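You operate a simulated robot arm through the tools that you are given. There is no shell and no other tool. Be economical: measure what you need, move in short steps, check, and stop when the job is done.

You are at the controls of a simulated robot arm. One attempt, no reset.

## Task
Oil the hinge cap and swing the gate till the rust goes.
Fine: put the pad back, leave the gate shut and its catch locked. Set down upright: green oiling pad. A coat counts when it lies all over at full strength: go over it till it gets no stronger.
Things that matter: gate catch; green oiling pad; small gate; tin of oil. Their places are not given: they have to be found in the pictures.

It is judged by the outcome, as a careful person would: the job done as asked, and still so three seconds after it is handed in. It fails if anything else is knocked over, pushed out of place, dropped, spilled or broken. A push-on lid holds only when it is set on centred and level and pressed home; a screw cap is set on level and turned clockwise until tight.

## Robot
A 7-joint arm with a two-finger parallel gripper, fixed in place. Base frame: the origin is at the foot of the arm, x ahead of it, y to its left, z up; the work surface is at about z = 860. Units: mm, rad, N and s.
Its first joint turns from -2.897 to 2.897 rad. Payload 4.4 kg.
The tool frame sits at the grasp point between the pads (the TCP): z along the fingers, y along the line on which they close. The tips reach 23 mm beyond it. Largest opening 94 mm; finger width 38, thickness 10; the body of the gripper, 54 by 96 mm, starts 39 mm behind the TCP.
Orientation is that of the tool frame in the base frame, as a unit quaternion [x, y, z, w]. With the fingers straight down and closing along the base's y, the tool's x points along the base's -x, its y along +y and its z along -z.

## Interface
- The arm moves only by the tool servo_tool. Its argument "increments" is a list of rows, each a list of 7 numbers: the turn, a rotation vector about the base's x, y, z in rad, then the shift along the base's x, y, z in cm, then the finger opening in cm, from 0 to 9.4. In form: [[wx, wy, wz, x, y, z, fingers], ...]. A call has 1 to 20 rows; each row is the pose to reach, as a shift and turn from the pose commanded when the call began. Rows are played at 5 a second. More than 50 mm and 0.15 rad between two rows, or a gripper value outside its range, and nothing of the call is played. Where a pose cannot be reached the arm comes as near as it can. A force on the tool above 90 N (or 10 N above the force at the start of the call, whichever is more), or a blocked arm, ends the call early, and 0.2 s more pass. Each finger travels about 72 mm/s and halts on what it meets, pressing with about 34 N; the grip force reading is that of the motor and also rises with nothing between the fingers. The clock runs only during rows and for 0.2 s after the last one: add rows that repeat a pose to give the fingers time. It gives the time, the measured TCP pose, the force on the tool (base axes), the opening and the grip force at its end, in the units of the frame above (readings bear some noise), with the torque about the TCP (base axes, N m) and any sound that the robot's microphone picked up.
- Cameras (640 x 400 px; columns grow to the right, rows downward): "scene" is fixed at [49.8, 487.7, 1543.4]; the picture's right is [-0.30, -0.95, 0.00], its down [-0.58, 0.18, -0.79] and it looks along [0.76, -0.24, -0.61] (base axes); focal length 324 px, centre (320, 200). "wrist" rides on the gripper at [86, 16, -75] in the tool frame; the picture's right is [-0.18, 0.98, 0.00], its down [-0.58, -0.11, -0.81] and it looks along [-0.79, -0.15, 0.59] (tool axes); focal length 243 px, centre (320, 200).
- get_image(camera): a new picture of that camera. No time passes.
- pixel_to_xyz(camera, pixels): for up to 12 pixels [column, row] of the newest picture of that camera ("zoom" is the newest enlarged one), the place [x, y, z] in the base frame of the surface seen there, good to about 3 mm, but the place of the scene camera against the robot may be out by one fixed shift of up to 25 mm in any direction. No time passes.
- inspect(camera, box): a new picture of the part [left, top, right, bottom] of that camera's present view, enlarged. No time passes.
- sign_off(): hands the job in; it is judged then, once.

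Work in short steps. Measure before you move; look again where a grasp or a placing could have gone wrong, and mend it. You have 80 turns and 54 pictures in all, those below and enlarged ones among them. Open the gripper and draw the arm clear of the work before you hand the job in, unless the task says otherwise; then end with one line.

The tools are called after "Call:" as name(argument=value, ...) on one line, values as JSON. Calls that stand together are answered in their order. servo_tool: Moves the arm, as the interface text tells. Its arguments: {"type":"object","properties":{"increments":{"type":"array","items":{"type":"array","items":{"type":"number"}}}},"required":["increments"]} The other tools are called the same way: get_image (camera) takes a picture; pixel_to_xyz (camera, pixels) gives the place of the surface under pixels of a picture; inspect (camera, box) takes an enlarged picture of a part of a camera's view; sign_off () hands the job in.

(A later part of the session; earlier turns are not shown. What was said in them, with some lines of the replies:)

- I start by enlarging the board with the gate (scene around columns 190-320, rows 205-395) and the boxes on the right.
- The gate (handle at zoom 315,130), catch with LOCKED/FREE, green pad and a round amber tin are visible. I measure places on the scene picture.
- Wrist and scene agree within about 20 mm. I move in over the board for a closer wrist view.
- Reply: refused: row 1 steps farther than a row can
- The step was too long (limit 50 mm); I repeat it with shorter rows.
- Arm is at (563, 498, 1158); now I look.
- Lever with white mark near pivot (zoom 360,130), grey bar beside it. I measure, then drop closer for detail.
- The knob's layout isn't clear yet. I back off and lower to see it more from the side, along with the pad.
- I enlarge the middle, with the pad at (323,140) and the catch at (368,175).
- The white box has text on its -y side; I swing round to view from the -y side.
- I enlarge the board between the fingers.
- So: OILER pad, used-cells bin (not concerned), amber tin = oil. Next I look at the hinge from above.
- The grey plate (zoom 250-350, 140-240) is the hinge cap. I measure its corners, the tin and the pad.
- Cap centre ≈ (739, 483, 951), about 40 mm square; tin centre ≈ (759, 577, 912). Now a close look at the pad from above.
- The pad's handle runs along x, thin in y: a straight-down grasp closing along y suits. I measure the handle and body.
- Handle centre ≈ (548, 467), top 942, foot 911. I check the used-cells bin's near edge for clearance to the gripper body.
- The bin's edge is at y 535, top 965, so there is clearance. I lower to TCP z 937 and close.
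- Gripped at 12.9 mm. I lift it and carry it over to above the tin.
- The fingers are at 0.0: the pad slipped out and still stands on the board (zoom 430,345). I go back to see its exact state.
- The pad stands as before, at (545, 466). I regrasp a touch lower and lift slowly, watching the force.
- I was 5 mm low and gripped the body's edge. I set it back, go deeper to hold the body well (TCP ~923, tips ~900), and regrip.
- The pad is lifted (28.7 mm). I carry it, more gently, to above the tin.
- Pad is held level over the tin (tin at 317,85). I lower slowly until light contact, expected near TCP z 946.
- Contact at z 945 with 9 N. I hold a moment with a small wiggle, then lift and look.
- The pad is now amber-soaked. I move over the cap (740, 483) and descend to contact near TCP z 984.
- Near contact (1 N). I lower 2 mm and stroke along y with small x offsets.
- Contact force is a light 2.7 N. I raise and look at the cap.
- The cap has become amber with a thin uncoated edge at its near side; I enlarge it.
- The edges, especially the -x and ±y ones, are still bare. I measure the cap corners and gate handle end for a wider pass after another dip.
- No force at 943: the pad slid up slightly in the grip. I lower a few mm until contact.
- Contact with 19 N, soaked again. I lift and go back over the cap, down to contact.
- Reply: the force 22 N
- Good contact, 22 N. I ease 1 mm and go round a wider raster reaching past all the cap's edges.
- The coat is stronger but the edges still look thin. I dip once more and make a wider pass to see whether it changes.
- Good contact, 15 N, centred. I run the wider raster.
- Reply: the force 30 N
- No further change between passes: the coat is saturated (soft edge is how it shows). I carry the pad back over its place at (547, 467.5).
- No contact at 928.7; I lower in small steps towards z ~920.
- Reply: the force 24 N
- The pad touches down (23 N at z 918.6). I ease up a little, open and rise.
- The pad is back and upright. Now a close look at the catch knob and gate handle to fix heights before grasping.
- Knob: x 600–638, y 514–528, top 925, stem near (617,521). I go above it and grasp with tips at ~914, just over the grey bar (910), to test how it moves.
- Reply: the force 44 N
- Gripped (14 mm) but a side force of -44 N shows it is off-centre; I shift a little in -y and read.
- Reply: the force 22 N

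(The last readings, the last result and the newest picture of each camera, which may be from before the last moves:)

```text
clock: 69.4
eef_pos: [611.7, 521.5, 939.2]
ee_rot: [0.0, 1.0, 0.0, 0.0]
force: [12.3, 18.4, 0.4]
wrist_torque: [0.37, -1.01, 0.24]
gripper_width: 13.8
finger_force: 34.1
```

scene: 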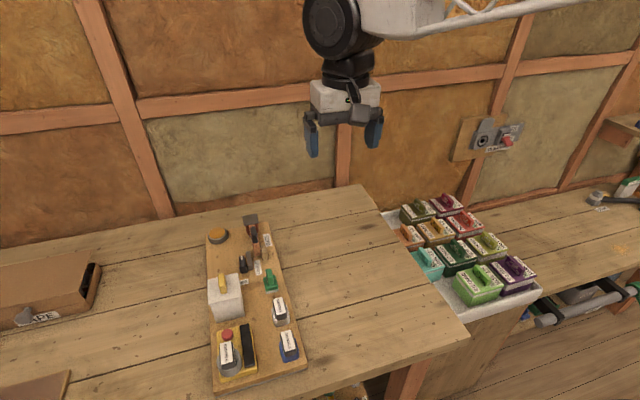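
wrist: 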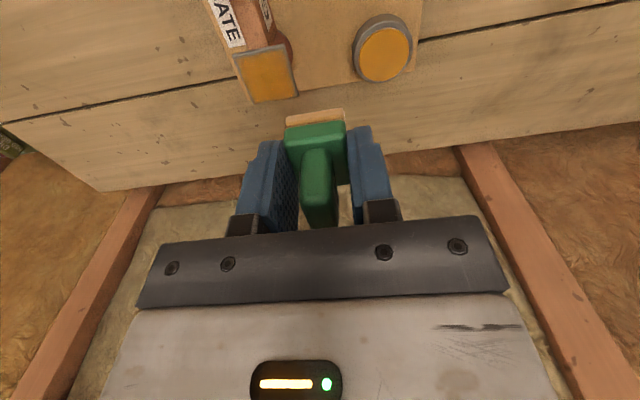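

Nearly balanced. I test a small CCW turn (+0.14 rad) and read the torque.

Call:
servo_tool(increments=[[0, 0, 0.07, 0, 0.02, 0, 0], [0, 0, 0.14, 0, 0, 0, 0], [0, 0, 0.14, 0, 0, 0, 0]])

```text
clock: 70.2
eef_pos: [611.5, 518.8, 938.3]
ee_rot: [-0.071, 0.997, 0.0, -0.001]
force: [-16.1, 7.8, -0.2]
wrist_torque: [0.18, 0.34, 0.07]
gripper_width: 13.8
finger_force: 33.9
```

It turns easily, so it is rotary. Before turning further I regrasp 4 mm higher and on the pivot, so the gripper body clears the gate handle (978).

Call:
servo_tool(increments=[[0, 0, 0, 0, 0, 0, 2.5], [0, 0, 0, 0, 0, 0, 3], [0, 0, 0, 0, 0, 0.4, 3], [0, 0, 0, 0.6, 0.2, 0.4, 3], [0, 0, 0, 0.6, 0.2, 0.4, 3], [0, 0, 0, 0.6, 0.2, 0.4, 1.4], [0, 0, 0, 0.6, 0.2, 0.4, 0], [0, 0, 0, 0.6, 0.2, 0.4, 0]])

```text
clock: 72.0
eef_pos: [618.3, 520.0, 941.6]
ee_rot: [-0.069, 0.998, 0.001, 0.001]
force: [-2.4, 8.5, 0.1]
wrist_torque: [0.16, 0.11, 0.05]
gripper_width: 14.1
finger_force: 33.9
```

Well centred now (8 N). I turn CCW another 0.5 rad in steps.

Call:
servo_tool(increments=[[0, 0, 0.1, 0, 0, 0, 0], [0, 0, 0.2, 0, 0, 0, 0], [0, 0, 0.3, 0, 0, 0, 0], [0, 0, 0.4, 0, 0, 0, 0], [0, 0, 0.5, 0, 0, 0, 0], [0, 0, 0.5, 0, 0, 0, 0]])

Call:
inspect(camera="scene", box=[210, 210, 300, 300])

```text
clock: 73.4
eef_pos: [617.9, 518.5, 942.8]
ee_rot: [-0.314, 0.949, 0.0, -0.001]
force: [8.2, -41.5, 11.8]
wrist_torque: [-1.03, -0.04, -0.1]
gripper_width: 13.8
finger_force: 33.5
```

```text
4.44 times, centred on (255, 255) of scene
```

zoom: 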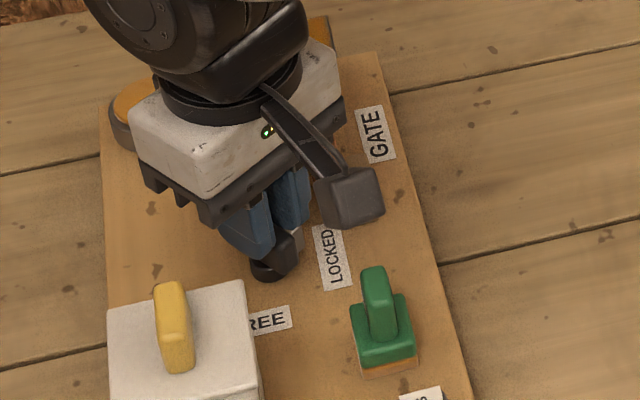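

The knob turns (yaw 0.64), with some side load; I shift -2 mm in y and turn on, watching the torque.

Call:
servo_tool(increments=[[0, 0, 0, 0, -0.15, 0, 0], [0, 0, 0.12, 0, -0.15, 0, 0], [0, 0, 0.24, 0, -0.15, 0, 0], [0, 0, 0.36, 0, -0.15, 0, 0], [0, 0, 0.36, 0, -0.15, 0, 0]])

```text
clock: 74.6
eef_pos: [618.9, 520.0, 942.8]
ee_rot: [-0.48, 0.877, 0.001, 0.001]
force: [46.5, -13.7, 3.7]
wrist_torque: [-1.13, -0.55, -0.09]
gripper_width: 13.9
finger_force: 33.8
```

Side load again along the closing line; I shift towards it, release, and lift to look at where the knob and bar now stand.

Call:
servo_tool(increments=[[0, 0, 0, 0.12, -0.08, 0, 0], [0, 0, 0, 0.12, -0.08, 0, 2.5], [0, 0, 0, 0.12, -0.08, 0, 3.5], [0, 0, 0, 0.12, -0.08, 3, 3.5], [0, 0, 0, 0, 0, 6, 3.5], [0, 0, 0, -2, 0, 10, 3.5], [0, 0, -0.14, -4, 0, 12, 3.5], [0, 0, -0.28, -6, 0, 13, 3.5], [0, 0, -0.42, -6, 0, 13, 3.5], [0, 0, -0.56, -6, 0, 13, 3.5], [0, 0, -0.7, -6, -1, 13, 3.5], [0, 0, -0.84, -6, -2, 13, 3.5], [0, 0, -1.0, -6, -2, 13, 9], [0, 0, -1.0, -6, -2, 13, 9]])

Call:
inspect(camera="wrist", box=[230, 20, 430, 160])

```text
refused: row 13 steps farther than a row can; nothing moved
```

```text
2.86 times, centred on (330, 90) of wrist
```

zoom: 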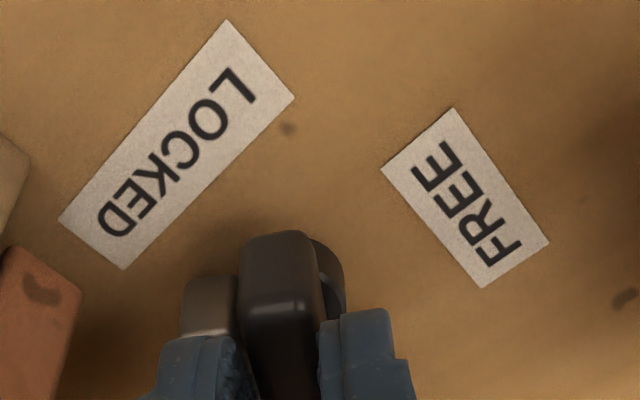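

The bar turns with the knob; LOCKED lies along x and FREE along y, so free is a quarter turn. I turn the remaining ~0.57 rad.

Call:
servo_tool(increments=[[0, 0, 0, 0.12, -0.08, 0, 0], [0, 0, 0.12, 0.12, -0.05, 0, 0], [0, 0, 0.24, 0.13, 0, 0, 0], [0, 0, 0.36, 0.13, 0, 0, 0], [0, 0, 0.48, 0.13, 0, 0, 0], [0, 0, 0.57, 0.13, 0, 0, 0], [0, 0, 0.57, 0.13, 0, 0, 0]])

```text
clock: 76.2
eef_pos: [619.7, 518.9, 941.8]
ee_rot: [0.708, -0.707, 0.0, 0.0]
force: [14.2, -2.2, -6.9]
wrist_torque: [0.31, -0.39, -1.32]
gripper_width: 31.7
finger_force: 33.8
```

Width jumped to 31.7 mm and torque -1.3: the knob met its stop and the fingers slipped. I release, rise and look.

Call:
servo_tool(increments=[[0, 0, 0, 0, 0, 0, 4.5], [0, 0, 0, 0, 0, 0, 5], [0, 0, 0, 0, 0, 3, 5], [0, 0, 0, 0, 0, 6, 5], [0, 0, 0, -1, 0, 9, 5], [0, 0, -0.14, -2, 0, 12, 5], [0, 0, -0.28, -3, 0, 13, 5], [0, 0, -0.42, -3, 0, 13, 5], [0, 0, -0.56, -3, 0, 13, 5], [0, 0, -0.7, -3, 0, 13, 5], [0, 0, -0.84, -3, -1, 13, 5], [0, 0, -0.98, -4, -1, 13, 5], [0, 0, -1.12, -5, -1, 13, 5], [0, 0, -1.26, -5, -1, 13, 6], [0, 0, -1.4, -5, -1, 13, 7], [0, 0, -1.54, -5, -1, 13, 8], [0, 0, -1.57, -5, -1, 13, 9]])

Call:
inspect(camera="wrist", box=[230, 0, 430, 150])

```text
clock: 79.8
eef_pos: [569.0, 509.8, 1071.6]
ee_rot: [0.001, 1.0, 0.0, 0.0]
force: [-0.3, 0.1, -0.3]
wrist_torque: [0.0, -0.02, -0.01]
gripper_width: 90.2
finger_force: 0.0
```

```text
2.67 times, centred on (330, 75) of wrist
```

zoom: 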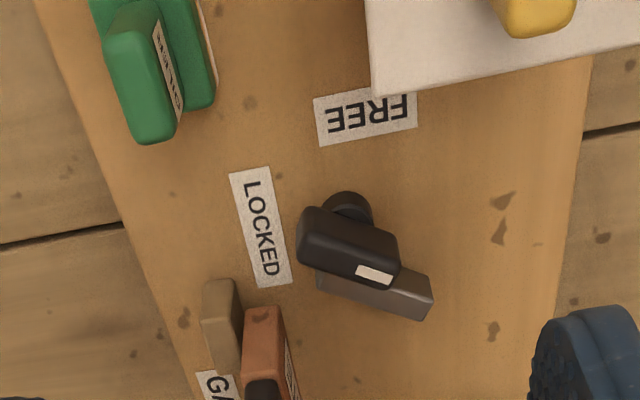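

The knob has turned ~70°, the bar now off the gate. I measure bar and gate to see whether the swing path is clear.

Call:
pixel_to_xyz(camera="zoom", pixels=[[425, 300], [430, 285], [330, 285], [375, 300], [310, 220], [385, 265], [350, 240], [262, 325], [350, 200], [270, 385]])

Call:
get_image(camera="wrist")

```text
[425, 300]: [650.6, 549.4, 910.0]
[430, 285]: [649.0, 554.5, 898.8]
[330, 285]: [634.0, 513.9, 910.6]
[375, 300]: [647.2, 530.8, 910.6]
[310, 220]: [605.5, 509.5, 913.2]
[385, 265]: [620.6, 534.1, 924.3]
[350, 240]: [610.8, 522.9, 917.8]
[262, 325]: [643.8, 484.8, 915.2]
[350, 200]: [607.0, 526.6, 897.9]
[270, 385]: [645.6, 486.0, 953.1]
```

```text
22 pictures are left
```

wrist: 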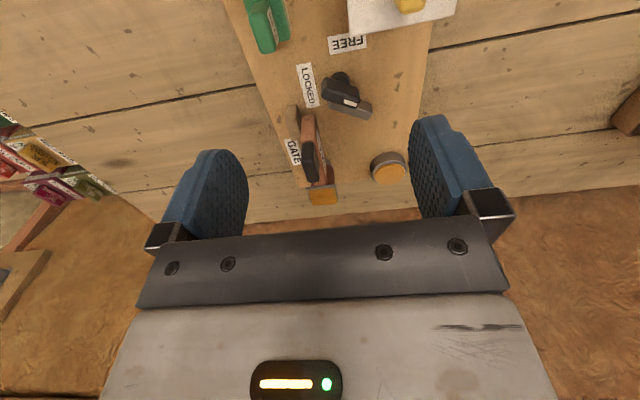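

The bar is swung clear of the gate's arc (tip radius ~95 about the hinge). Next I look at the gate handle to grasp it.

Call:
inspect(camera="wrist", box=[270, 90, 420, 210])

```text
3.33 times, centred on (345, 150) of wrist
```

zoom: 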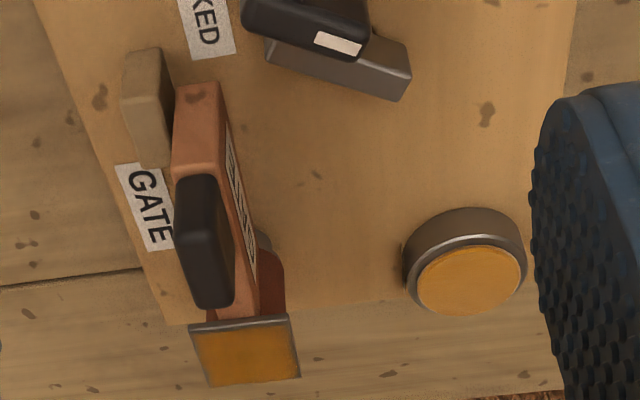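

Call:
pixel_to_xyz(camera="zoom", pixels=[[198, 110], [200, 140], [193, 200], [193, 238], [200, 262], [206, 295], [185, 268], [225, 268], [240, 240], [248, 290], [188, 185], [272, 280]])

```text
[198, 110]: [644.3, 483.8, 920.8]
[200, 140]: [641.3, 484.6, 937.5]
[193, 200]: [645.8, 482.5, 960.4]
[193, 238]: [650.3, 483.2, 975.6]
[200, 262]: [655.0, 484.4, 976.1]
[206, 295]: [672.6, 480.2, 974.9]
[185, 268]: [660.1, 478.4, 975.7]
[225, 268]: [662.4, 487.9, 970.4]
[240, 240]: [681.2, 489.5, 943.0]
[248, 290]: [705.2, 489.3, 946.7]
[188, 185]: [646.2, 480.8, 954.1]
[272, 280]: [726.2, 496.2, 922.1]
```

Handle: x 646–677, y 477–490, z 945–976. I grasp it at (662, 483.5) with TCP z 972.

Call:
servo_tool(increments=[[0, 0, 0, 3, -0.8, 0, 7], [0, 0, 0, 6, -1.7, 0, 5], [0, 0, 0, 9.3, -2.6, 0, 4], [0, 0, 0, 9.3, -2.6, -4, 4], [0, 0, 0, 9.3, -2.6, -7, 4], [0, 0, 0, 9.3, -2.6, -9.9, 4], [0, 0, 0, 9.3, -2.6, -9.9, 4], [0, 0, 0, 9.3, -2.6, -9.9, 2], [0, 0, 0, 9.3, -2.6, -9.9, 0], [0, 0, 0, 9.3, -2.6, -9.9, 0], [0, 0, 0, 9.3, -2.6, -9.9, 0]])

```text
clock: 82.2
eef_pos: [663.9, 483.3, 971.5]
ee_rot: [0.0, 1.0, 0.0, 0.0]
force: [-2.1, -20.0, 2.3]
wrist_torque: [-0.03, 0.24, -1.4]
gripper_width: 14.9
finger_force: 33.8
```

Held (14.9 mm). I swing it gently to 0.3 rad about the hinge at (738, 483).

Call:
servo_tool(increments=[[0, 0, -0.1, 0.04, 0.75, 0, 0], [0, 0, -0.2, 0.15, 1.5, 0, 0], [0, 0, -0.3, 0.34, 2.23, 0, 0], [0, 0, -0.3, 0.34, 2.23, 0, 0]])

Call:
inspect(camera="scene", box=[200, 200, 300, 300])

```text
clock: 83.2
eef_pos: [666.7, 508.2, 972.3]
ee_rot: [0.149, 0.989, 0.001, 0.0]
force: [21.7, -8.1, -0.4]
wrist_torque: [0.02, -0.04, -0.17]
gripper_width: 13.8
finger_force: 33.9
```

```text
4.00 times, centred on (250, 250) of scene
```

zoom: 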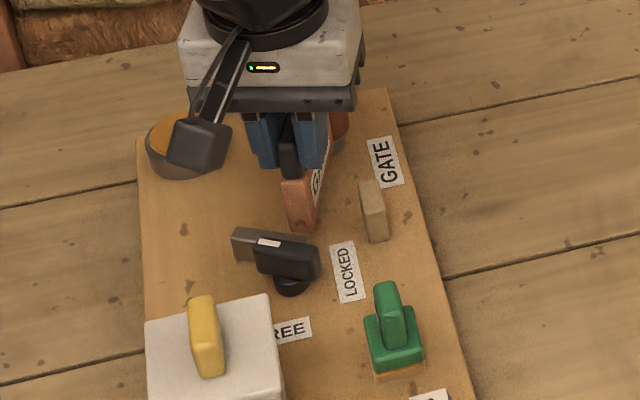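

The gate swings freely. I go to ~0.9 rad and back to the start, one cycle.

Call:
servo_tool(increments=[[0, 0, -0.1, 0.26, 0.71, 0, 0], [0, 0, -0.2, 0.58, 1.39, 0, 0], [0, 0, -0.3, 0.98, 2.03, 0, 0], [0, 0, -0.4, 1.44, 2.63, 0, 0], [0, 0, -0.5, 1.95, 3.19, 0, 0], [0, 0, -0.6, 2.52, 3.68, 0, 0], [0, 0, -0.6, 2.52, 3.68, 0, 0], [0, 0, -0.5, 1.95, 3.19, 0, 0], [0, 0, -0.4, 1.44, 2.63, 0, 0], [0, 0, -0.3, 0.98, 2.03, 0, 0], [0, 0, -0.2, 0.58, 1.39, 0, 0], [0, 0, -0.1, 0.26, 0.71, 0, 0], [0, 0, 0, 0, 0, 0, 0], [0, 0, 0.1, -0.19, -0.73, 0, 0], [0, 0, 0.2, -0.3, -1.48, 0, 0], [0, 0, 0.28, -0.34, -2.1, 0, 0], [0, 0, 0.28, -0.34, -2.1, 0, 0]])

Call:
inspect(camera="scene", box=[210, 200, 300, 280])

```text
clock: 86.8
eef_pos: [662.0, 484.9, 972.6]
ee_rot: [0.01, 1.0, 0.0, -0.001]
force: [-3.6, 1.5, 0.9]
wrist_torque: [0.08, 0.01, 0.14]
gripper_width: 14.0
finger_force: 34.2
```

```text
5.00 times, centred on (255, 240) of scene
```

zoom: 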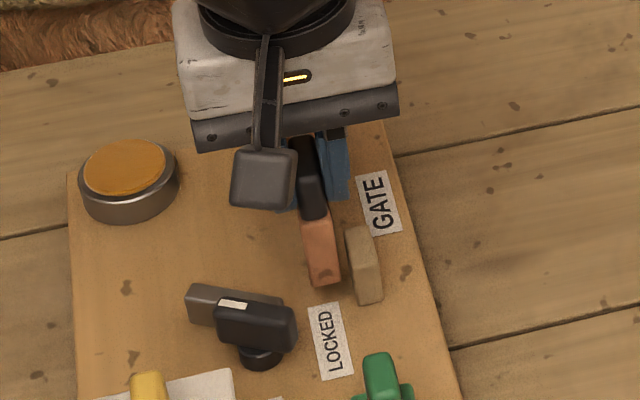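

I do more full cycles, two per call.

Call:
servo_tool(increments=[[0, 0, -0.14, 0.07, 1.05, 0, 0], [0, 0, -0.28, 0.29, 2.09, 0, 0], [0, 0, -0.42, 0.65, 3.08, 0, 0], [0, 0, -0.56, 1.15, 4.01, 0, 0], [0, 0, -0.7, 1.78, 4.86, 0, 0], [0, 0, -0.56, 1.15, 4.01, 0, 0], [0, 0, -0.42, 0.65, 3.08, 0, 0], [0, 0, -0.28, 0.29, 2.09, 0, 0], [0, 0, -0.14, 0.07, 1.05, 0, 0], [0, 0, 0, 0, 0, 0, 0], [0, 0, -0.14, 0.07, 1.05, 0, 0], [0, 0, -0.28, 0.29, 2.09, 0, 0], [0, 0, -0.42, 0.65, 3.08, 0, 0], [0, 0, -0.56, 1.15, 4.01, 0, 0], [0, 0, -0.7, 1.78, 4.86, 0, 0], [0, 0, -0.56, 1.15, 4.01, 0, 0], [0, 0, -0.42, 0.65, 3.08, 0, 0], [0, 0, -0.28, 0.29, 2.09, 0, 0], [0, 0, -0.14, 0.07, 1.05, 0, 0], [0, 0, 0, 0, 0, 0, 0]])

Call:
servo_tool(increments=[[0, 0, -0.14, 0.07, 1.05, 0, 0], [0, 0, -0.28, 0.29, 2.09, 0, 0], [0, 0, -0.42, 0.65, 3.08, 0, 0], [0, 0, -0.56, 1.15, 4.01, 0, 0], [0, 0, -0.7, 1.78, 4.86, 0, 0], [0, 0, -0.56, 1.15, 4.01, 0, 0], [0, 0, -0.42, 0.65, 3.08, 0, 0], [0, 0, -0.28, 0.29, 2.09, 0, 0], [0, 0, -0.14, 0.07, 1.05, 0, 0], [0, 0, 0, 0, 0, 0, 0], [0, 0, -0.14, 0.07, 1.05, 0, 0], [0, 0, -0.28, 0.29, 2.09, 0, 0], [0, 0, -0.42, 0.65, 3.08, 0, 0], [0, 0, -0.56, 1.15, 4.01, 0, 0], [0, 0, -0.7, 1.78, 4.86, 0, 0], [0, 0, -0.56, 1.15, 4.01, 0, 0], [0, 0, -0.42, 0.65, 3.08, 0, 0], [0, 0, -0.28, 0.29, 2.09, 0, 0], [0, 0, -0.14, 0.07, 1.05, 0, 0], [0, 0, 0, 0, 0, 0, 0]])

Call:
inspect(camera="scene", box=[210, 200, 300, 280])

```text
clock: 91.0
eef_pos: [661.0, 483.5, 973.9]
ee_rot: [0.008, 1.0, 0.0, 0.0]
force: [3.7, -0.6, 0.1]
wrist_torque: [0.05, 0.79, 0.06]
gripper_width: 13.9
finger_force: 34.3
```

```text
clock: 95.2
eef_pos: [661.5, 483.8, 974.1]
ee_rot: [0.01, 1.0, -0.001, 0.0]
force: [25.0, -4.1, 4.7]
wrist_torque: [-0.12, 0.65, -0.25]
gripper_width: 13.9
finger_force: 34.3
```

```text
5.00 times, centred on (255, 240) of scene
```

zoom: 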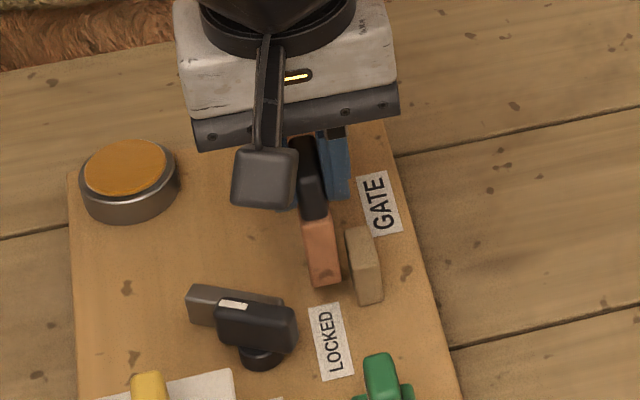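

The stain on the gate tip is gone. I press the gate fully home, release and lift to inspect the hinge.

Call:
servo_tool(increments=[[0, 0, 0.02, 0, -0.15, 0, 0], [0, 0, 0.02, 0, -0.2, 0, 0], [0, 0, 0.02, 0, -0.2, 0, 0], [0, 0, 0.02, 0, -0.2, 0, 3], [0, 0, 0.02, 0, -0.1, 0, 4], [0, 0, 0.02, 0, -0.1, 3, 4], [0, 0, 0.02, 0, -0.1, 6, 4], [0, 0, 0.02, -2, 1, 9, 5], [0, 0, 0.02, -4, 2, 10, 7], [0, 0, 0.02, -5, 2.5, 10, 8], [0, 0, 0.02, -5, 2.5, 10, 9]])

Call:
inspect(camera="wrist", box=[230, 30, 430, 180])

```text
clock: 97.6
eef_pos: [611.4, 509.8, 1074.0]
ee_rot: [0.0, 1.0, 0.0, -0.001]
force: [-0.3, -0.3, 1.0]
wrist_torque: [-0.01, 0.02, 0.01]
gripper_width: 90.1
finger_force: 0.0
```

```text
2.67 times, centred on (330, 105) of wrist
```

zoom: 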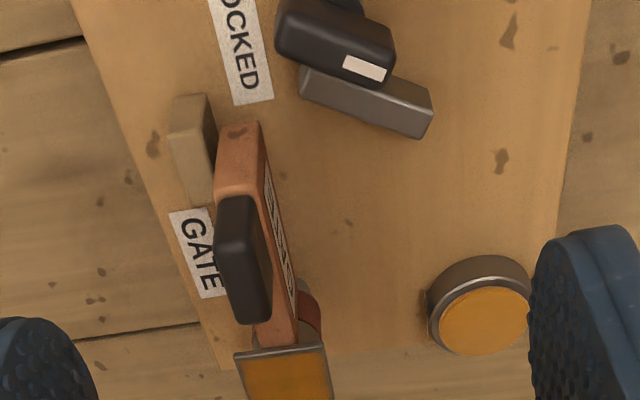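

Call:
inspect(camera="wrist", box=[285, 95, 365, 185])

```text
4.44 times, centred on (325, 140) of wrist
```

zoom: 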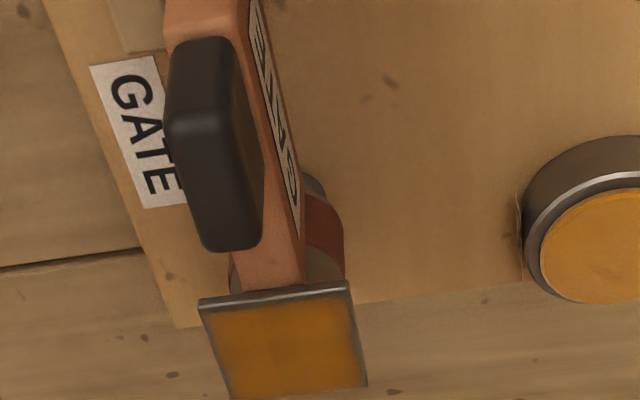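

The hinge post now shows grey with a rust band remaining (zoom 325,230), it was wholly red before. I check it from the scene camera as a reference.

Call:
inspect(camera="scene", box=[230, 205, 280, 255])

```text
8.00 times, centred on (255, 230) of scene
```

zoom: 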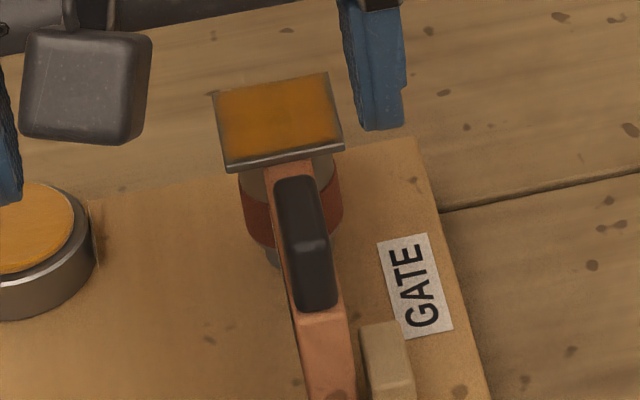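

A rust band remains around the post's middle; more swings needed. I regrasp the handle and carry on.

Call:
servo_tool(increments=[[0, 0, 0, 2, -1, 0, 7], [0, 0, 0, 5.1, -2.65, 0, 5], [0, 0, 0, 5.1, -2.65, -3, 4], [0, 0, 0, 5.1, -2.65, -6, 4], [0, 0, 0, 5.1, -2.65, -10.2, 4], [0, 0, 0, 5.1, -2.65, -10.2, 4], [0, 0, 0, 5.1, -2.65, -10.2, 2], [0, 0, 0, 5.1, -2.65, -10.2, 0], [0, 0, 0, 5.1, -2.65, -10.2, 0]])

Call:
servo_tool(increments=[[0, 0, -0.14, 0.07, 1.05, 0, 0], [0, 0, -0.28, 0.29, 2.09, 0, 0], [0, 0, -0.42, 0.65, 3.08, 0, 0], [0, 0, -0.56, 1.15, 4.01, 0, 0], [0, 0, -0.7, 1.78, 4.86, 0, 0], [0, 0, -0.56, 1.15, 4.01, 0, 0], [0, 0, -0.42, 0.65, 3.08, 0, 0], [0, 0, -0.28, 0.29, 2.09, 0, 0], [0, 0, -0.14, 0.07, 1.05, 0, 0], [0, 0, 0, 0, 0, 0, 0], [0, 0, -0.14, 0.07, 1.05, 0, 0], [0, 0, -0.28, 0.29, 2.09, 0, 0], [0, 0, -0.42, 0.65, 3.08, 0, 0], [0, 0, -0.56, 1.15, 4.01, 0, 0], [0, 0, -0.7, 1.78, 4.86, 0, 0], [0, 0, -0.56, 1.15, 4.01, 0, 0], [0, 0, -0.42, 0.65, 3.08, 0, 0], [0, 0, -0.28, 0.29, 2.09, 0, 0], [0, 0, -0.14, 0.07, 1.05, 0, 0], [0, 0, 0, 0, 0, 0, 0]])

Call:
servo_tool(increments=[[0, 0, -0.14, 0.07, 1.05, 0, 0], [0, 0, -0.28, 0.29, 2.09, 0, 0], [0, 0, -0.42, 0.65, 3.08, 0, 0], [0, 0, -0.56, 1.15, 4.01, 0, 0], [0, 0, -0.7, 1.78, 4.86, 0, 0], [0, 0, -0.56, 1.15, 4.01, 0, 0], [0, 0, -0.42, 0.65, 3.08, 0, 0], [0, 0, -0.28, 0.29, 2.09, 0, 0], [0, 0, -0.14, 0.07, 1.05, 0, 0], [0, 0, 0, 0, 0, 0, 0], [0, 0, -0.14, 0.07, 1.05, 0, 0], [0, 0, -0.28, 0.29, 2.09, 0, 0], [0, 0, -0.42, 0.65, 3.08, 0, 0], [0, 0, -0.56, 1.15, 4.01, 0, 0], [0, 0, -0.7, 1.78, 4.86, 0, 0], [0, 0, -0.56, 1.15, 4.01, 0, 0], [0, 0, -0.42, 0.65, 3.08, 0, 0], [0, 0, -0.28, 0.29, 2.09, 0, 0], [0, 0, -0.14, 0.07, 1.05, 0, 0], [0, 0, 0, 0, 0, 0, 0]])

Call:
get_image(camera="wrist")

```text
clock: 99.6
eef_pos: [661.5, 482.5, 973.8]
ee_rot: [0.0, 1.0, 0.0, 0.0]
force: [2.1, 5.1, 0.1]
wrist_torque: [0.04, -0.43, 0.39]
gripper_width: 13.9
finger_force: 34.0
```

```text
clock: 103.8
eef_pos: [662.0, 485.0, 970.7]
ee_rot: [-0.001, 1.0, -0.001, -0.001]
force: [33.7, -15.4, -4.4]
wrist_torque: [-0.32, -0.37, -1.17]
gripper_width: 14.5
finger_force: 34.2
```

```text
clock: 108.0
eef_pos: [663.9, 482.3, 971.4]
ee_rot: [-0.001, 1.0, 0.0, 0.0]
force: [-1.1, -7.9, -5.2]
wrist_torque: [-0.08, 0.46, -0.64]
gripper_width: 13.9
finger_force: 34.7
```

```text
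14 pictures are left
```

wrist: 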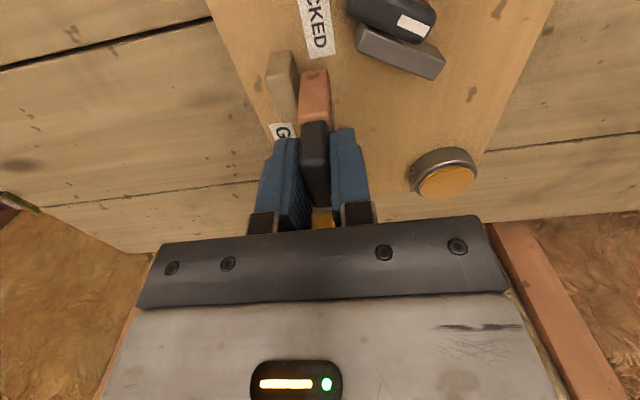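

Still not viewable from here; I run four more cycles, then press shut and lift for a scene check.

Call:
servo_tool(increments=[[0, 0, -0.14, 0.07, 1.05, 0, 0], [0, 0, -0.28, 0.29, 2.09, 0, 0], [0, 0, -0.42, 0.65, 3.08, 0, 0], [0, 0, -0.56, 1.15, 4.01, 0, 0], [0, 0, -0.7, 1.78, 4.86, 0, 0], [0, 0, -0.56, 1.15, 4.01, 0, 0], [0, 0, -0.42, 0.65, 3.08, 0, 0], [0, 0, -0.28, 0.29, 2.09, 0, 0], [0, 0, -0.14, 0.07, 1.05, 0, 0], [0, 0, 0, 0, 0, 0, 0], [0, 0, -0.14, 0.07, 1.05, 0, 0], [0, 0, -0.28, 0.29, 2.09, 0, 0], [0, 0, -0.42, 0.65, 3.08, 0, 0], [0, 0, -0.56, 1.15, 4.01, 0, 0], [0, 0, -0.7, 1.78, 4.86, 0, 0], [0, 0, -0.56, 1.15, 4.01, 0, 0], [0, 0, -0.42, 0.65, 3.08, 0, 0], [0, 0, -0.28, 0.29, 2.09, 0, 0], [0, 0, -0.14, 0.07, 1.05, 0, 0], [0, 0, 0, 0, 0, 0, 0]])

Call:
servo_tool(increments=[[0, 0, -0.14, 0.07, 1.05, 0, 0], [0, 0, -0.28, 0.29, 2.09, 0, 0], [0, 0, -0.42, 0.65, 3.08, 0, 0], [0, 0, -0.56, 1.15, 4.01, 0, 0], [0, 0, -0.7, 1.78, 4.86, 0, 0], [0, 0, -0.56, 1.15, 4.01, 0, 0], [0, 0, -0.42, 0.65, 3.08, 0, 0], [0, 0, -0.28, 0.29, 2.09, 0, 0], [0, 0, -0.14, 0.07, 1.05, 0, 0], [0, 0, 0, 0, 0, 0, 0], [0, 0, -0.14, 0.07, 1.05, 0, 0], [0, 0, -0.28, 0.29, 2.09, 0, 0], [0, 0, -0.42, 0.65, 3.08, 0, 0], [0, 0, -0.56, 1.15, 4.01, 0, 0], [0, 0, -0.7, 1.78, 4.86, 0, 0], [0, 0, -0.56, 1.15, 4.01, 0, 0], [0, 0, -0.42, 0.65, 3.08, 0, 0], [0, 0, -0.28, 0.29, 2.09, 0, 0], [0, 0, -0.14, 0.07, 1.05, 0, 0], [0, 0, 0, 0, 0, 0, 0]])

Call:
servo_tool(increments=[[0, 0, 0, 0, -0.1, 0, 0], [0, 0, 0, 0, -0.1, 0, 0], [0, 0, 0, 0, 0, 0, 3], [0, 0, 0, 0, 0, 0, 4], [0, 0, 0, 0, 0, 3, 4], [0, 0, 0, 0, 0, 6, 4], [0, 0, 0, -2, 1, 9, 5], [0, 0, 0, -4, 2, 10, 6], [0, 0, 0, -5, 2.65, 10.2, 7], [0, 0, 0, -5, 2.65, 10.2, 9]])

Call:
inspect(camera="scene", box=[230, 205, 280, 255])

```text
clock: 112.2
eef_pos: [663.3, 481.4, 970.7]
ee_rot: [-0.001, 1.0, 0.001, 0.0]
force: [-17.0, -16.2, -5.9]
wrist_torque: [-0.11, 0.3, -1.16]
gripper_width: 13.9
finger_force: 33.9
```

```text
clock: 116.4
eef_pos: [663.7, 484.2, 971.4]
ee_rot: [-0.001, 1.0, 0.0, 0.0]
force: [0.4, -17.7, -3.1]
wrist_torque: [-0.11, 0.52, -1.29]
gripper_width: 14.7
finger_force: 34.0
```

```text
clock: 118.6
eef_pos: [615.0, 511.7, 1073.4]
ee_rot: [0.0, 1.0, 0.0, 0.0]
force: [1.0, 0.1, -0.7]
wrist_torque: [0.02, 0.03, 0.04]
gripper_width: 89.7
finger_force: 0.0
```

```text
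8.00 times, centred on (255, 230) of scene
```

zoom: 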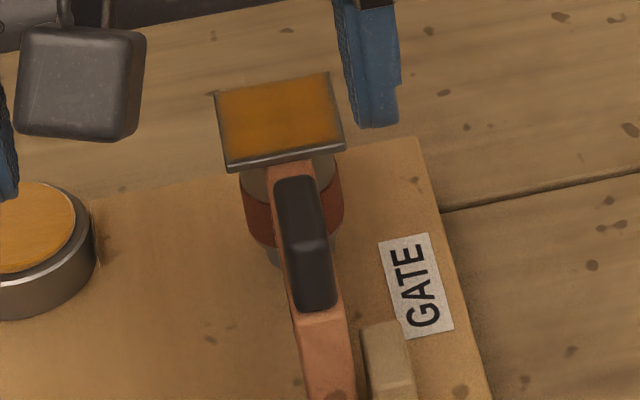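

The band has not changed from the earlier cycles; only the first swing (to 0.9 rad) seems to have counted, so wider swings are likely needed. I regrasp and swing to ~1.04 rad.

Call:
servo_tool(increments=[[0, 0, 0, 2, -1, 0, 7], [0, 0, 0, 5, -2.65, 0, 5], [0, 0, 0, 5, -2.65, -3, 4], [0, 0, 0, 5, -2.65, -6, 4], [0, 0, 0, 5, -2.65, -10.2, 4], [0, 0, 0, 5, -2.65, -10.2, 4], [0, 0, 0, 5, -2.65, -10.2, 2], [0, 0, 0, 5, -2.65, -10.2, 0], [0, 0, 0, 5, -2.65, -10.2, 0]])

Call:
servo_tool(increments=[[0, 0, -0.148, 0.08, 1.11, 0, 0], [0, 0, -0.296, 0.33, 2.2, 0, 0], [0, 0, -0.444, 0.73, 3.24, 0, 0], [0, 0, -0.592, 1.28, 4.21, 0, 0], [0, 0, -0.74, 1.98, 5.09, 0, 0], [0, 0, -0.888, 2.79, 5.86, 0, 0], [0, 0, -1.036, 3.7, 6.5, 0, 0], [0, 0, -1.036, 3.7, 6.5, 0, 0]])

Call:
get_image(camera="scene")

```text
clock: 120.6
eef_pos: [662.4, 482.9, 968.2]
ee_rot: [0.0, 1.0, 0.0, 0.0]
force: [-1.9, -20.3, 2.8]
wrist_torque: [-0.48, 0.05, -1.52]
gripper_width: 16.1
finger_force: 34.0
```

```text
clock: 122.4
eef_pos: [700.7, 547.7, 970.6]
ee_rot: [0.496, 0.869, -0.001, 0.0]
force: [-4.3, 0.1, -32.3]
wrist_torque: [-0.16, -0.24, -0.36]
gripper_width: 14.0
finger_force: 34.2
```

```text
12 pictures are left
```

scene: 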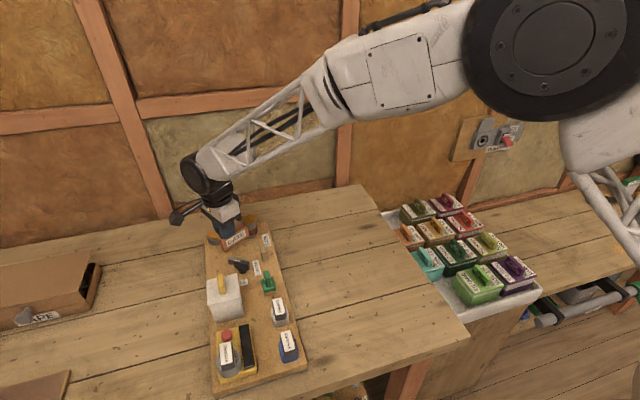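

Gate opened to 1.04 rad without trouble. I enlarge the hinge here to see any change of the rust.

Call:
inspect(camera="scene", box=[210, 205, 275, 265])

```text
6.67 times, centred on (242, 235) of scene
```

zoom: 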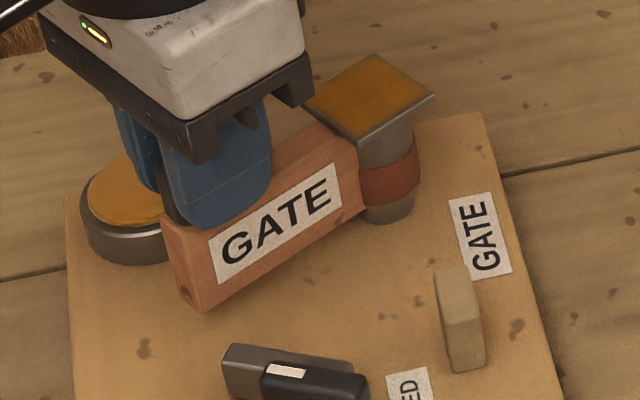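

The rust band is narrower (zoom 385,175). I do two wide cycles ending open, where the post is visible.

Call:
servo_tool(increments=[[0, 0, 0.148, -0.91, -0.64, 0, 0], [0, 0, 0.296, -1.72, -1.41, 0, 0], [0, 0, 0.444, -2.42, -2.29, 0, 0], [0, 0, 0.592, -2.97, -3.26, 0, 0], [0, 0, 0.74, -3.37, -4.3, 0, 0], [0, 0, 0.888, -3.62, -5.39, 0, 0], [0, 0, 1.036, -3.7, -6.5, 0, 0], [0, 0, 1.036, -3.7, -6.5, 0, 0], [0, 0, 0.888, -3.62, -5.39, 0, 0], [0, 0, 0.74, -3.37, -4.3, 0, 0], [0, 0, 0.592, -2.97, -3.26, 0, 0], [0, 0, 0.444, -2.42, -2.29, 0, 0], [0, 0, 0.296, -1.72, -1.41, 0, 0], [0, 0, 0.148, -0.91, -0.64, 0, 0], [0, 0, 0, 0, 0, 0, 0], [0, 0, 0, 0, 0, 0, 0]])

Call:
servo_tool(increments=[[0, 0, 0.148, -0.91, -0.64, 0, 0], [0, 0, 0.296, -1.72, -1.41, 0, 0], [0, 0, 0.444, -2.42, -2.29, 0, 0], [0, 0, 0.592, -2.97, -3.26, 0, 0], [0, 0, 0.74, -3.37, -4.3, 0, 0], [0, 0, 0.888, -3.62, -5.39, 0, 0], [0, 0, 1.036, -3.7, -6.5, 0, 0], [0, 0, 1.036, -3.7, -6.5, 0, 0], [0, 0, 0.888, -3.62, -5.39, 0, 0], [0, 0, 0.74, -3.37, -4.3, 0, 0], [0, 0, 0.592, -2.97, -3.26, 0, 0], [0, 0, 0.444, -2.42, -2.29, 0, 0], [0, 0, 0.296, -1.72, -1.41, 0, 0], [0, 0, 0.148, -0.91, -0.64, 0, 0], [0, 0, 0, 0, 0, 0, 0], [0, 0, 0, 0, 0, 0, 0]])

Call:
inspect(camera="scene", box=[210, 205, 275, 265])

```text
clock: 125.8
eef_pos: [700.3, 546.6, 970.6]
ee_rot: [0.496, 0.868, 0.0, 0.0]
force: [4.5, -1.3, -28.0]
wrist_torque: [-0.25, -0.2, 0.26]
gripper_width: 13.8
finger_force: 34.3
```

```text
clock: 129.2
eef_pos: [699.7, 549.9, 969.9]
ee_rot: [0.495, 0.869, 0.0, 0.0]
force: [-23.0, 16.6, 9.6]
wrist_torque: [0.07, 0.46, -0.88]
gripper_width: 13.9
finger_force: 34.2
```

```text
6.67 times, centred on (242, 235) of scene
```

zoom: 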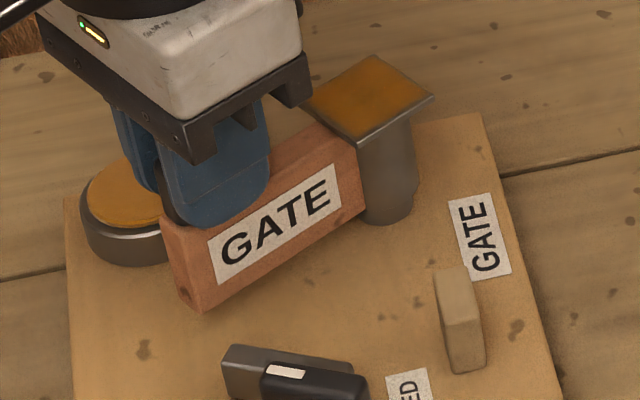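

The rust is gone. I swing the gate shut, press it lightly home, release and lift.

Call:
servo_tool(increments=[[0, 0, 0.148, -0.91, -0.64, 0, 0], [0, 0, 0.296, -1.72, -1.41, 0, 0], [0, 0, 0.444, -2.42, -2.29, 0, 0], [0, 0, 0.592, -2.97, -3.26, 0, 0], [0, 0, 0.74, -3.37, -4.3, 0, 0], [0, 0, 0.888, -3.62, -5.39, 0, 0], [0, 0, 1.036, -3.7, -6.5, 0, 0], [0, 0, 1.036, -3.7, -6.6, 0, 0], [0, 0, 1.036, -3.7, -6.6, 0, 0], [0, 0, 1.036, -3.7, -6.6, 0, 3], [0, 0, 1.036, -3.7, -6.6, 0, 4], [0, 0, 1.036, -3.7, -6.6, 4, 4], [0, 0, 1.036, -3.7, -6.6, 8, 4], [0, 0, 1.036, -6.7, -5, 10, 5], [0, 0, 1.036, -9.7, -3.5, 10.2, 7], [0, 0, 1.036, -12.7, -3.5, 10.2, 9], [0, 0, 1.036, -12.7, -3.5, 10.2, 9]])

Call:
inspect(camera="wrist", box=[230, 0, 430, 150])

```text
clock: 132.8
eef_pos: [571.5, 513.7, 1076.2]
ee_rot: [0.0, 1.0, 0.0, 0.0]
force: [0.0, 0.1, -0.2]
wrist_torque: [0.0, 0.02, 0.03]
gripper_width: 90.0
finger_force: 0.1
```

```text
2.67 times, centred on (330, 75) of wrist
```

zoom: 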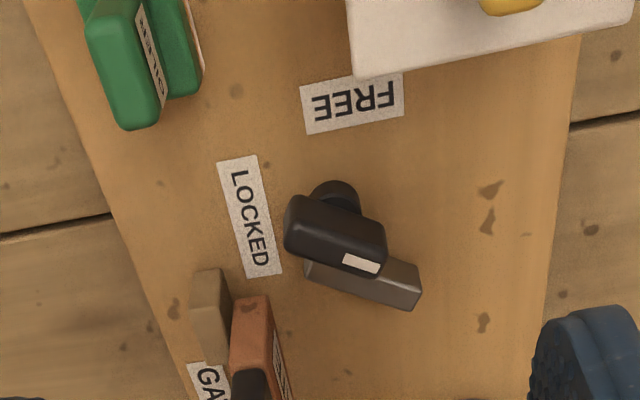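

Gate is shut against its block. I measure the knob's present pose for the locking turn.

Call:
pixel_to_xyz(camera="zoom", pixels=[[300, 235], [375, 265], [325, 225], [345, 250], [365, 235], [350, 275], [410, 295], [315, 275], [350, 185], [250, 320], [215, 290]])

```text
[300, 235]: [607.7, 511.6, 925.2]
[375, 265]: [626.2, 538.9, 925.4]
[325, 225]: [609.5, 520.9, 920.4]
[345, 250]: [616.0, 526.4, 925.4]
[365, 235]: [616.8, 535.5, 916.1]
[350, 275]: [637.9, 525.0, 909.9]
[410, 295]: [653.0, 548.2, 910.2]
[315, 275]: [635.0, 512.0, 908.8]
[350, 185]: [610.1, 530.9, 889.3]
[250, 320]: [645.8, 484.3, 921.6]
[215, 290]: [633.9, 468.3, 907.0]
```

Knob lies at ~62°, centre (618, 522). I align the gripper at yaw 1.08 over it, descend to z 942 and close.

Call:
servo_tool(increments=[[0, 0, 0.14, 1, 0.1, 0, 8], [0, 0, 0.28, 2, 0.2, 0, 7], [0, 0, 0.42, 3, 0.4, 0, 6], [0, 0, 0.56, 4, 0.6, 0, 5], [0, 0, 0.7, 4.7, 0.8, 0, 4], [0, 0, 0.84, 4.7, 0.8, -2, 3.6], [0, 0, 0.98, 4.7, 0.8, -5, 3.6], [0, 0, 1.08, 4.7, 0.8, -8, 3.6], [0, 0, 1.08, 4.7, 0.8, -11, 3.6], [0, 0, 1.08, 4.7, 0.8, -13.3, 3.6], [0, 0, 1.08, 4.7, 0.8, -13.4, 3.6], [0, 0, 1.08, 4.7, 0.8, -13.4, 2], [0, 0, 1.08, 4.7, 0.8, -13.4, 0.5], [0, 0, 1.08, 4.7, 0.8, -13.4, 0], [0, 0, 1.08, 4.7, 0.8, -13.4, 0]])

```text
clock: 136.0
eef_pos: [619.4, 521.6, 939.6]
ee_rot: [-0.514, 0.858, 0.0, 0.0]
force: [-46.1, 19.9, 6.9]
wrist_torque: [0.09, 1.25, -1.29]
gripper_width: 14.4
finger_force: 34.1
```

Gripped (14.4 mm). I shift with the side force, raise 2 mm and start turning back CW.

Call:
servo_tool(increments=[[0, 0, 0, -0.12, 0.05, 0.2, 0], [0, 0, -0.12, -0.12, 0.04, 0.2, 0], [0, 0, -0.24, -0.1, 0.03, 0.2, 0], [0, 0, -0.36, -0.1, 0.02, 0.2, 0], [0, 0, -0.48, -0.1, 0, 0.2, 0], [0, 0, -0.48, -0.1, 0, 0.2, 0]])

```text
clock: 137.4
eef_pos: [619.7, 520.8, 940.7]
ee_rot: [-0.296, 0.955, -0.001, -0.001]
force: [9.6, -0.4, -0.3]
wrist_torque: [0.01, -0.19, 0.01]
gripper_width: 13.9
finger_force: 33.8
```

Turning easily with little load. I turn the remaining 0.62 rad back.

Call:
servo_tool(increments=[[0, 0, -0.12, 0, 0, 0.1, 0], [0, 0, -0.24, 0, 0, 0.1, 0], [0, 0, -0.36, 0, 0, 0.1, 0], [0, 0, -0.48, 0, 0, 0.1, 0], [0, 0, -0.6, 0, 0, 0.1, 0], [0, 0, -0.64, 0, 0, 0.1, 0], [0, 0, -0.64, 0, 0, 0.1, 0]])

```text
clock: 139.0
eef_pos: [619.6, 519.7, 942.9]
ee_rot: [0.02, 1.0, 0.0, 0.001]
force: [-0.3, -9.0, -0.7]
wrist_torque: [-0.19, 0.0, 1.33]
gripper_width: 14.7
finger_force: 34.0
```

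Torque +1.3 N m: the knob is at its locked stop. I release, rise and look.

Call:
servo_tool(increments=[[0, 0, 0.04, 0, 0, 0, 2], [0, 0, 0.04, 0, 0, 0, 3.4], [0, 0, 0.04, 0, 0, 0, 3.4], [0, 0, 0.04, 0, 0, 4, 3.4], [0, 0, 0.04, 0, 0, 8, 3.4], [0, 0, 0.04, -2.5, 0, 11, 5], [0, 0, 0.04, -5, -0.5, 13, 7], [0, 0, 0.04, -5, -0.5, 13, 9]])

Call:
inspect(camera="wrist", box=[230, 0, 430, 150])

```text
clock: 140.8
eef_pos: [568.2, 517.7, 1072.2]
ee_rot: [0.0, 1.0, 0.0, 0.0]
force: [-0.3, -0.1, -0.3]
wrist_torque: [0.0, -0.02, 0.0]
gripper_width: 90.0
finger_force: 0.1
```

```text
2.67 times, centred on (330, 75) of wrist
```

zoom: 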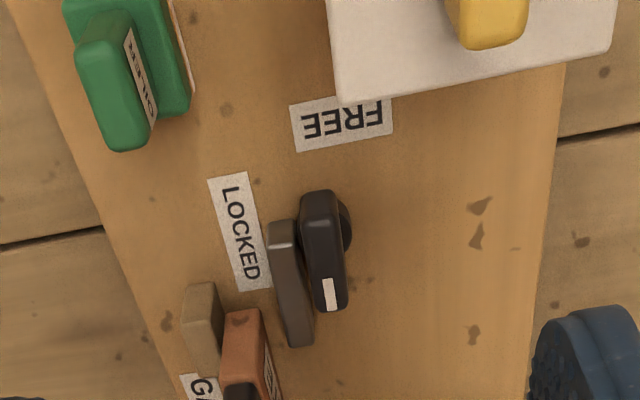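

The catch is back in its locked position beside the shut gate. I draw the arm well clear and check the whole scene.

Call:
servo_tool(increments=[[0, 0, 0, -1, -3, 3, 9], [0, 0, 0, -2, -6, 6, 9], [0, 0, 0, -4, -9, 9, 9], [0, 0, 0, -6, -12, 12, 9], [0, 0, 0, -7, -15, 15, 9], [0, 0, 0, -7, -18, 18, 9], [0, 0, 0, -7, -20, 20, 9]])

Call:
inspect(camera="scene", box=[190, 205, 320, 300])

```text
clock: 142.4
eef_pos: [498.1, 315.2, 1271.9]
ee_rot: [0.0, 1.0, 0.0, 0.0]
force: [-0.4, -0.4, -0.2]
wrist_torque: [-0.01, 0.02, 0.02]
gripper_width: 89.8
finger_force: 0.0
```

```text
4.21 times, centred on (255, 252) of scene
```

zoom: 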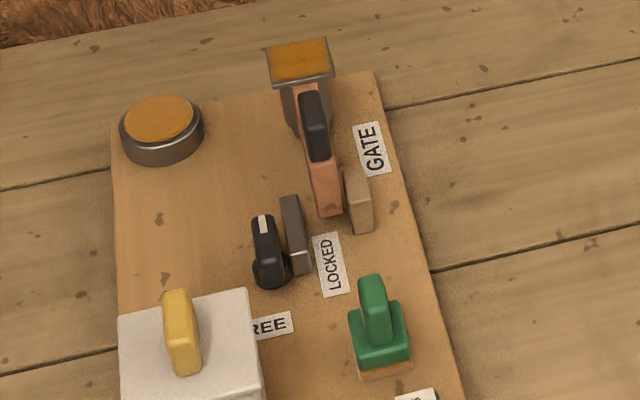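

Everything matches the opening picture: cap coated, post free of rust, gate shut, catch locked, pad upright in its place. I hand it in.

Call:
sign_off()

```text
The job is handed in.
```

The hinge cap is oiled, the rust is gone from the hinge post, and the gate is shut with its catch locked. The oiling pad is back upright within a few mm of its place. It slipped out of the first grasp but stayed standing, and the coat looks slightly thin at the very edge of the cap, with no change on the last pass.
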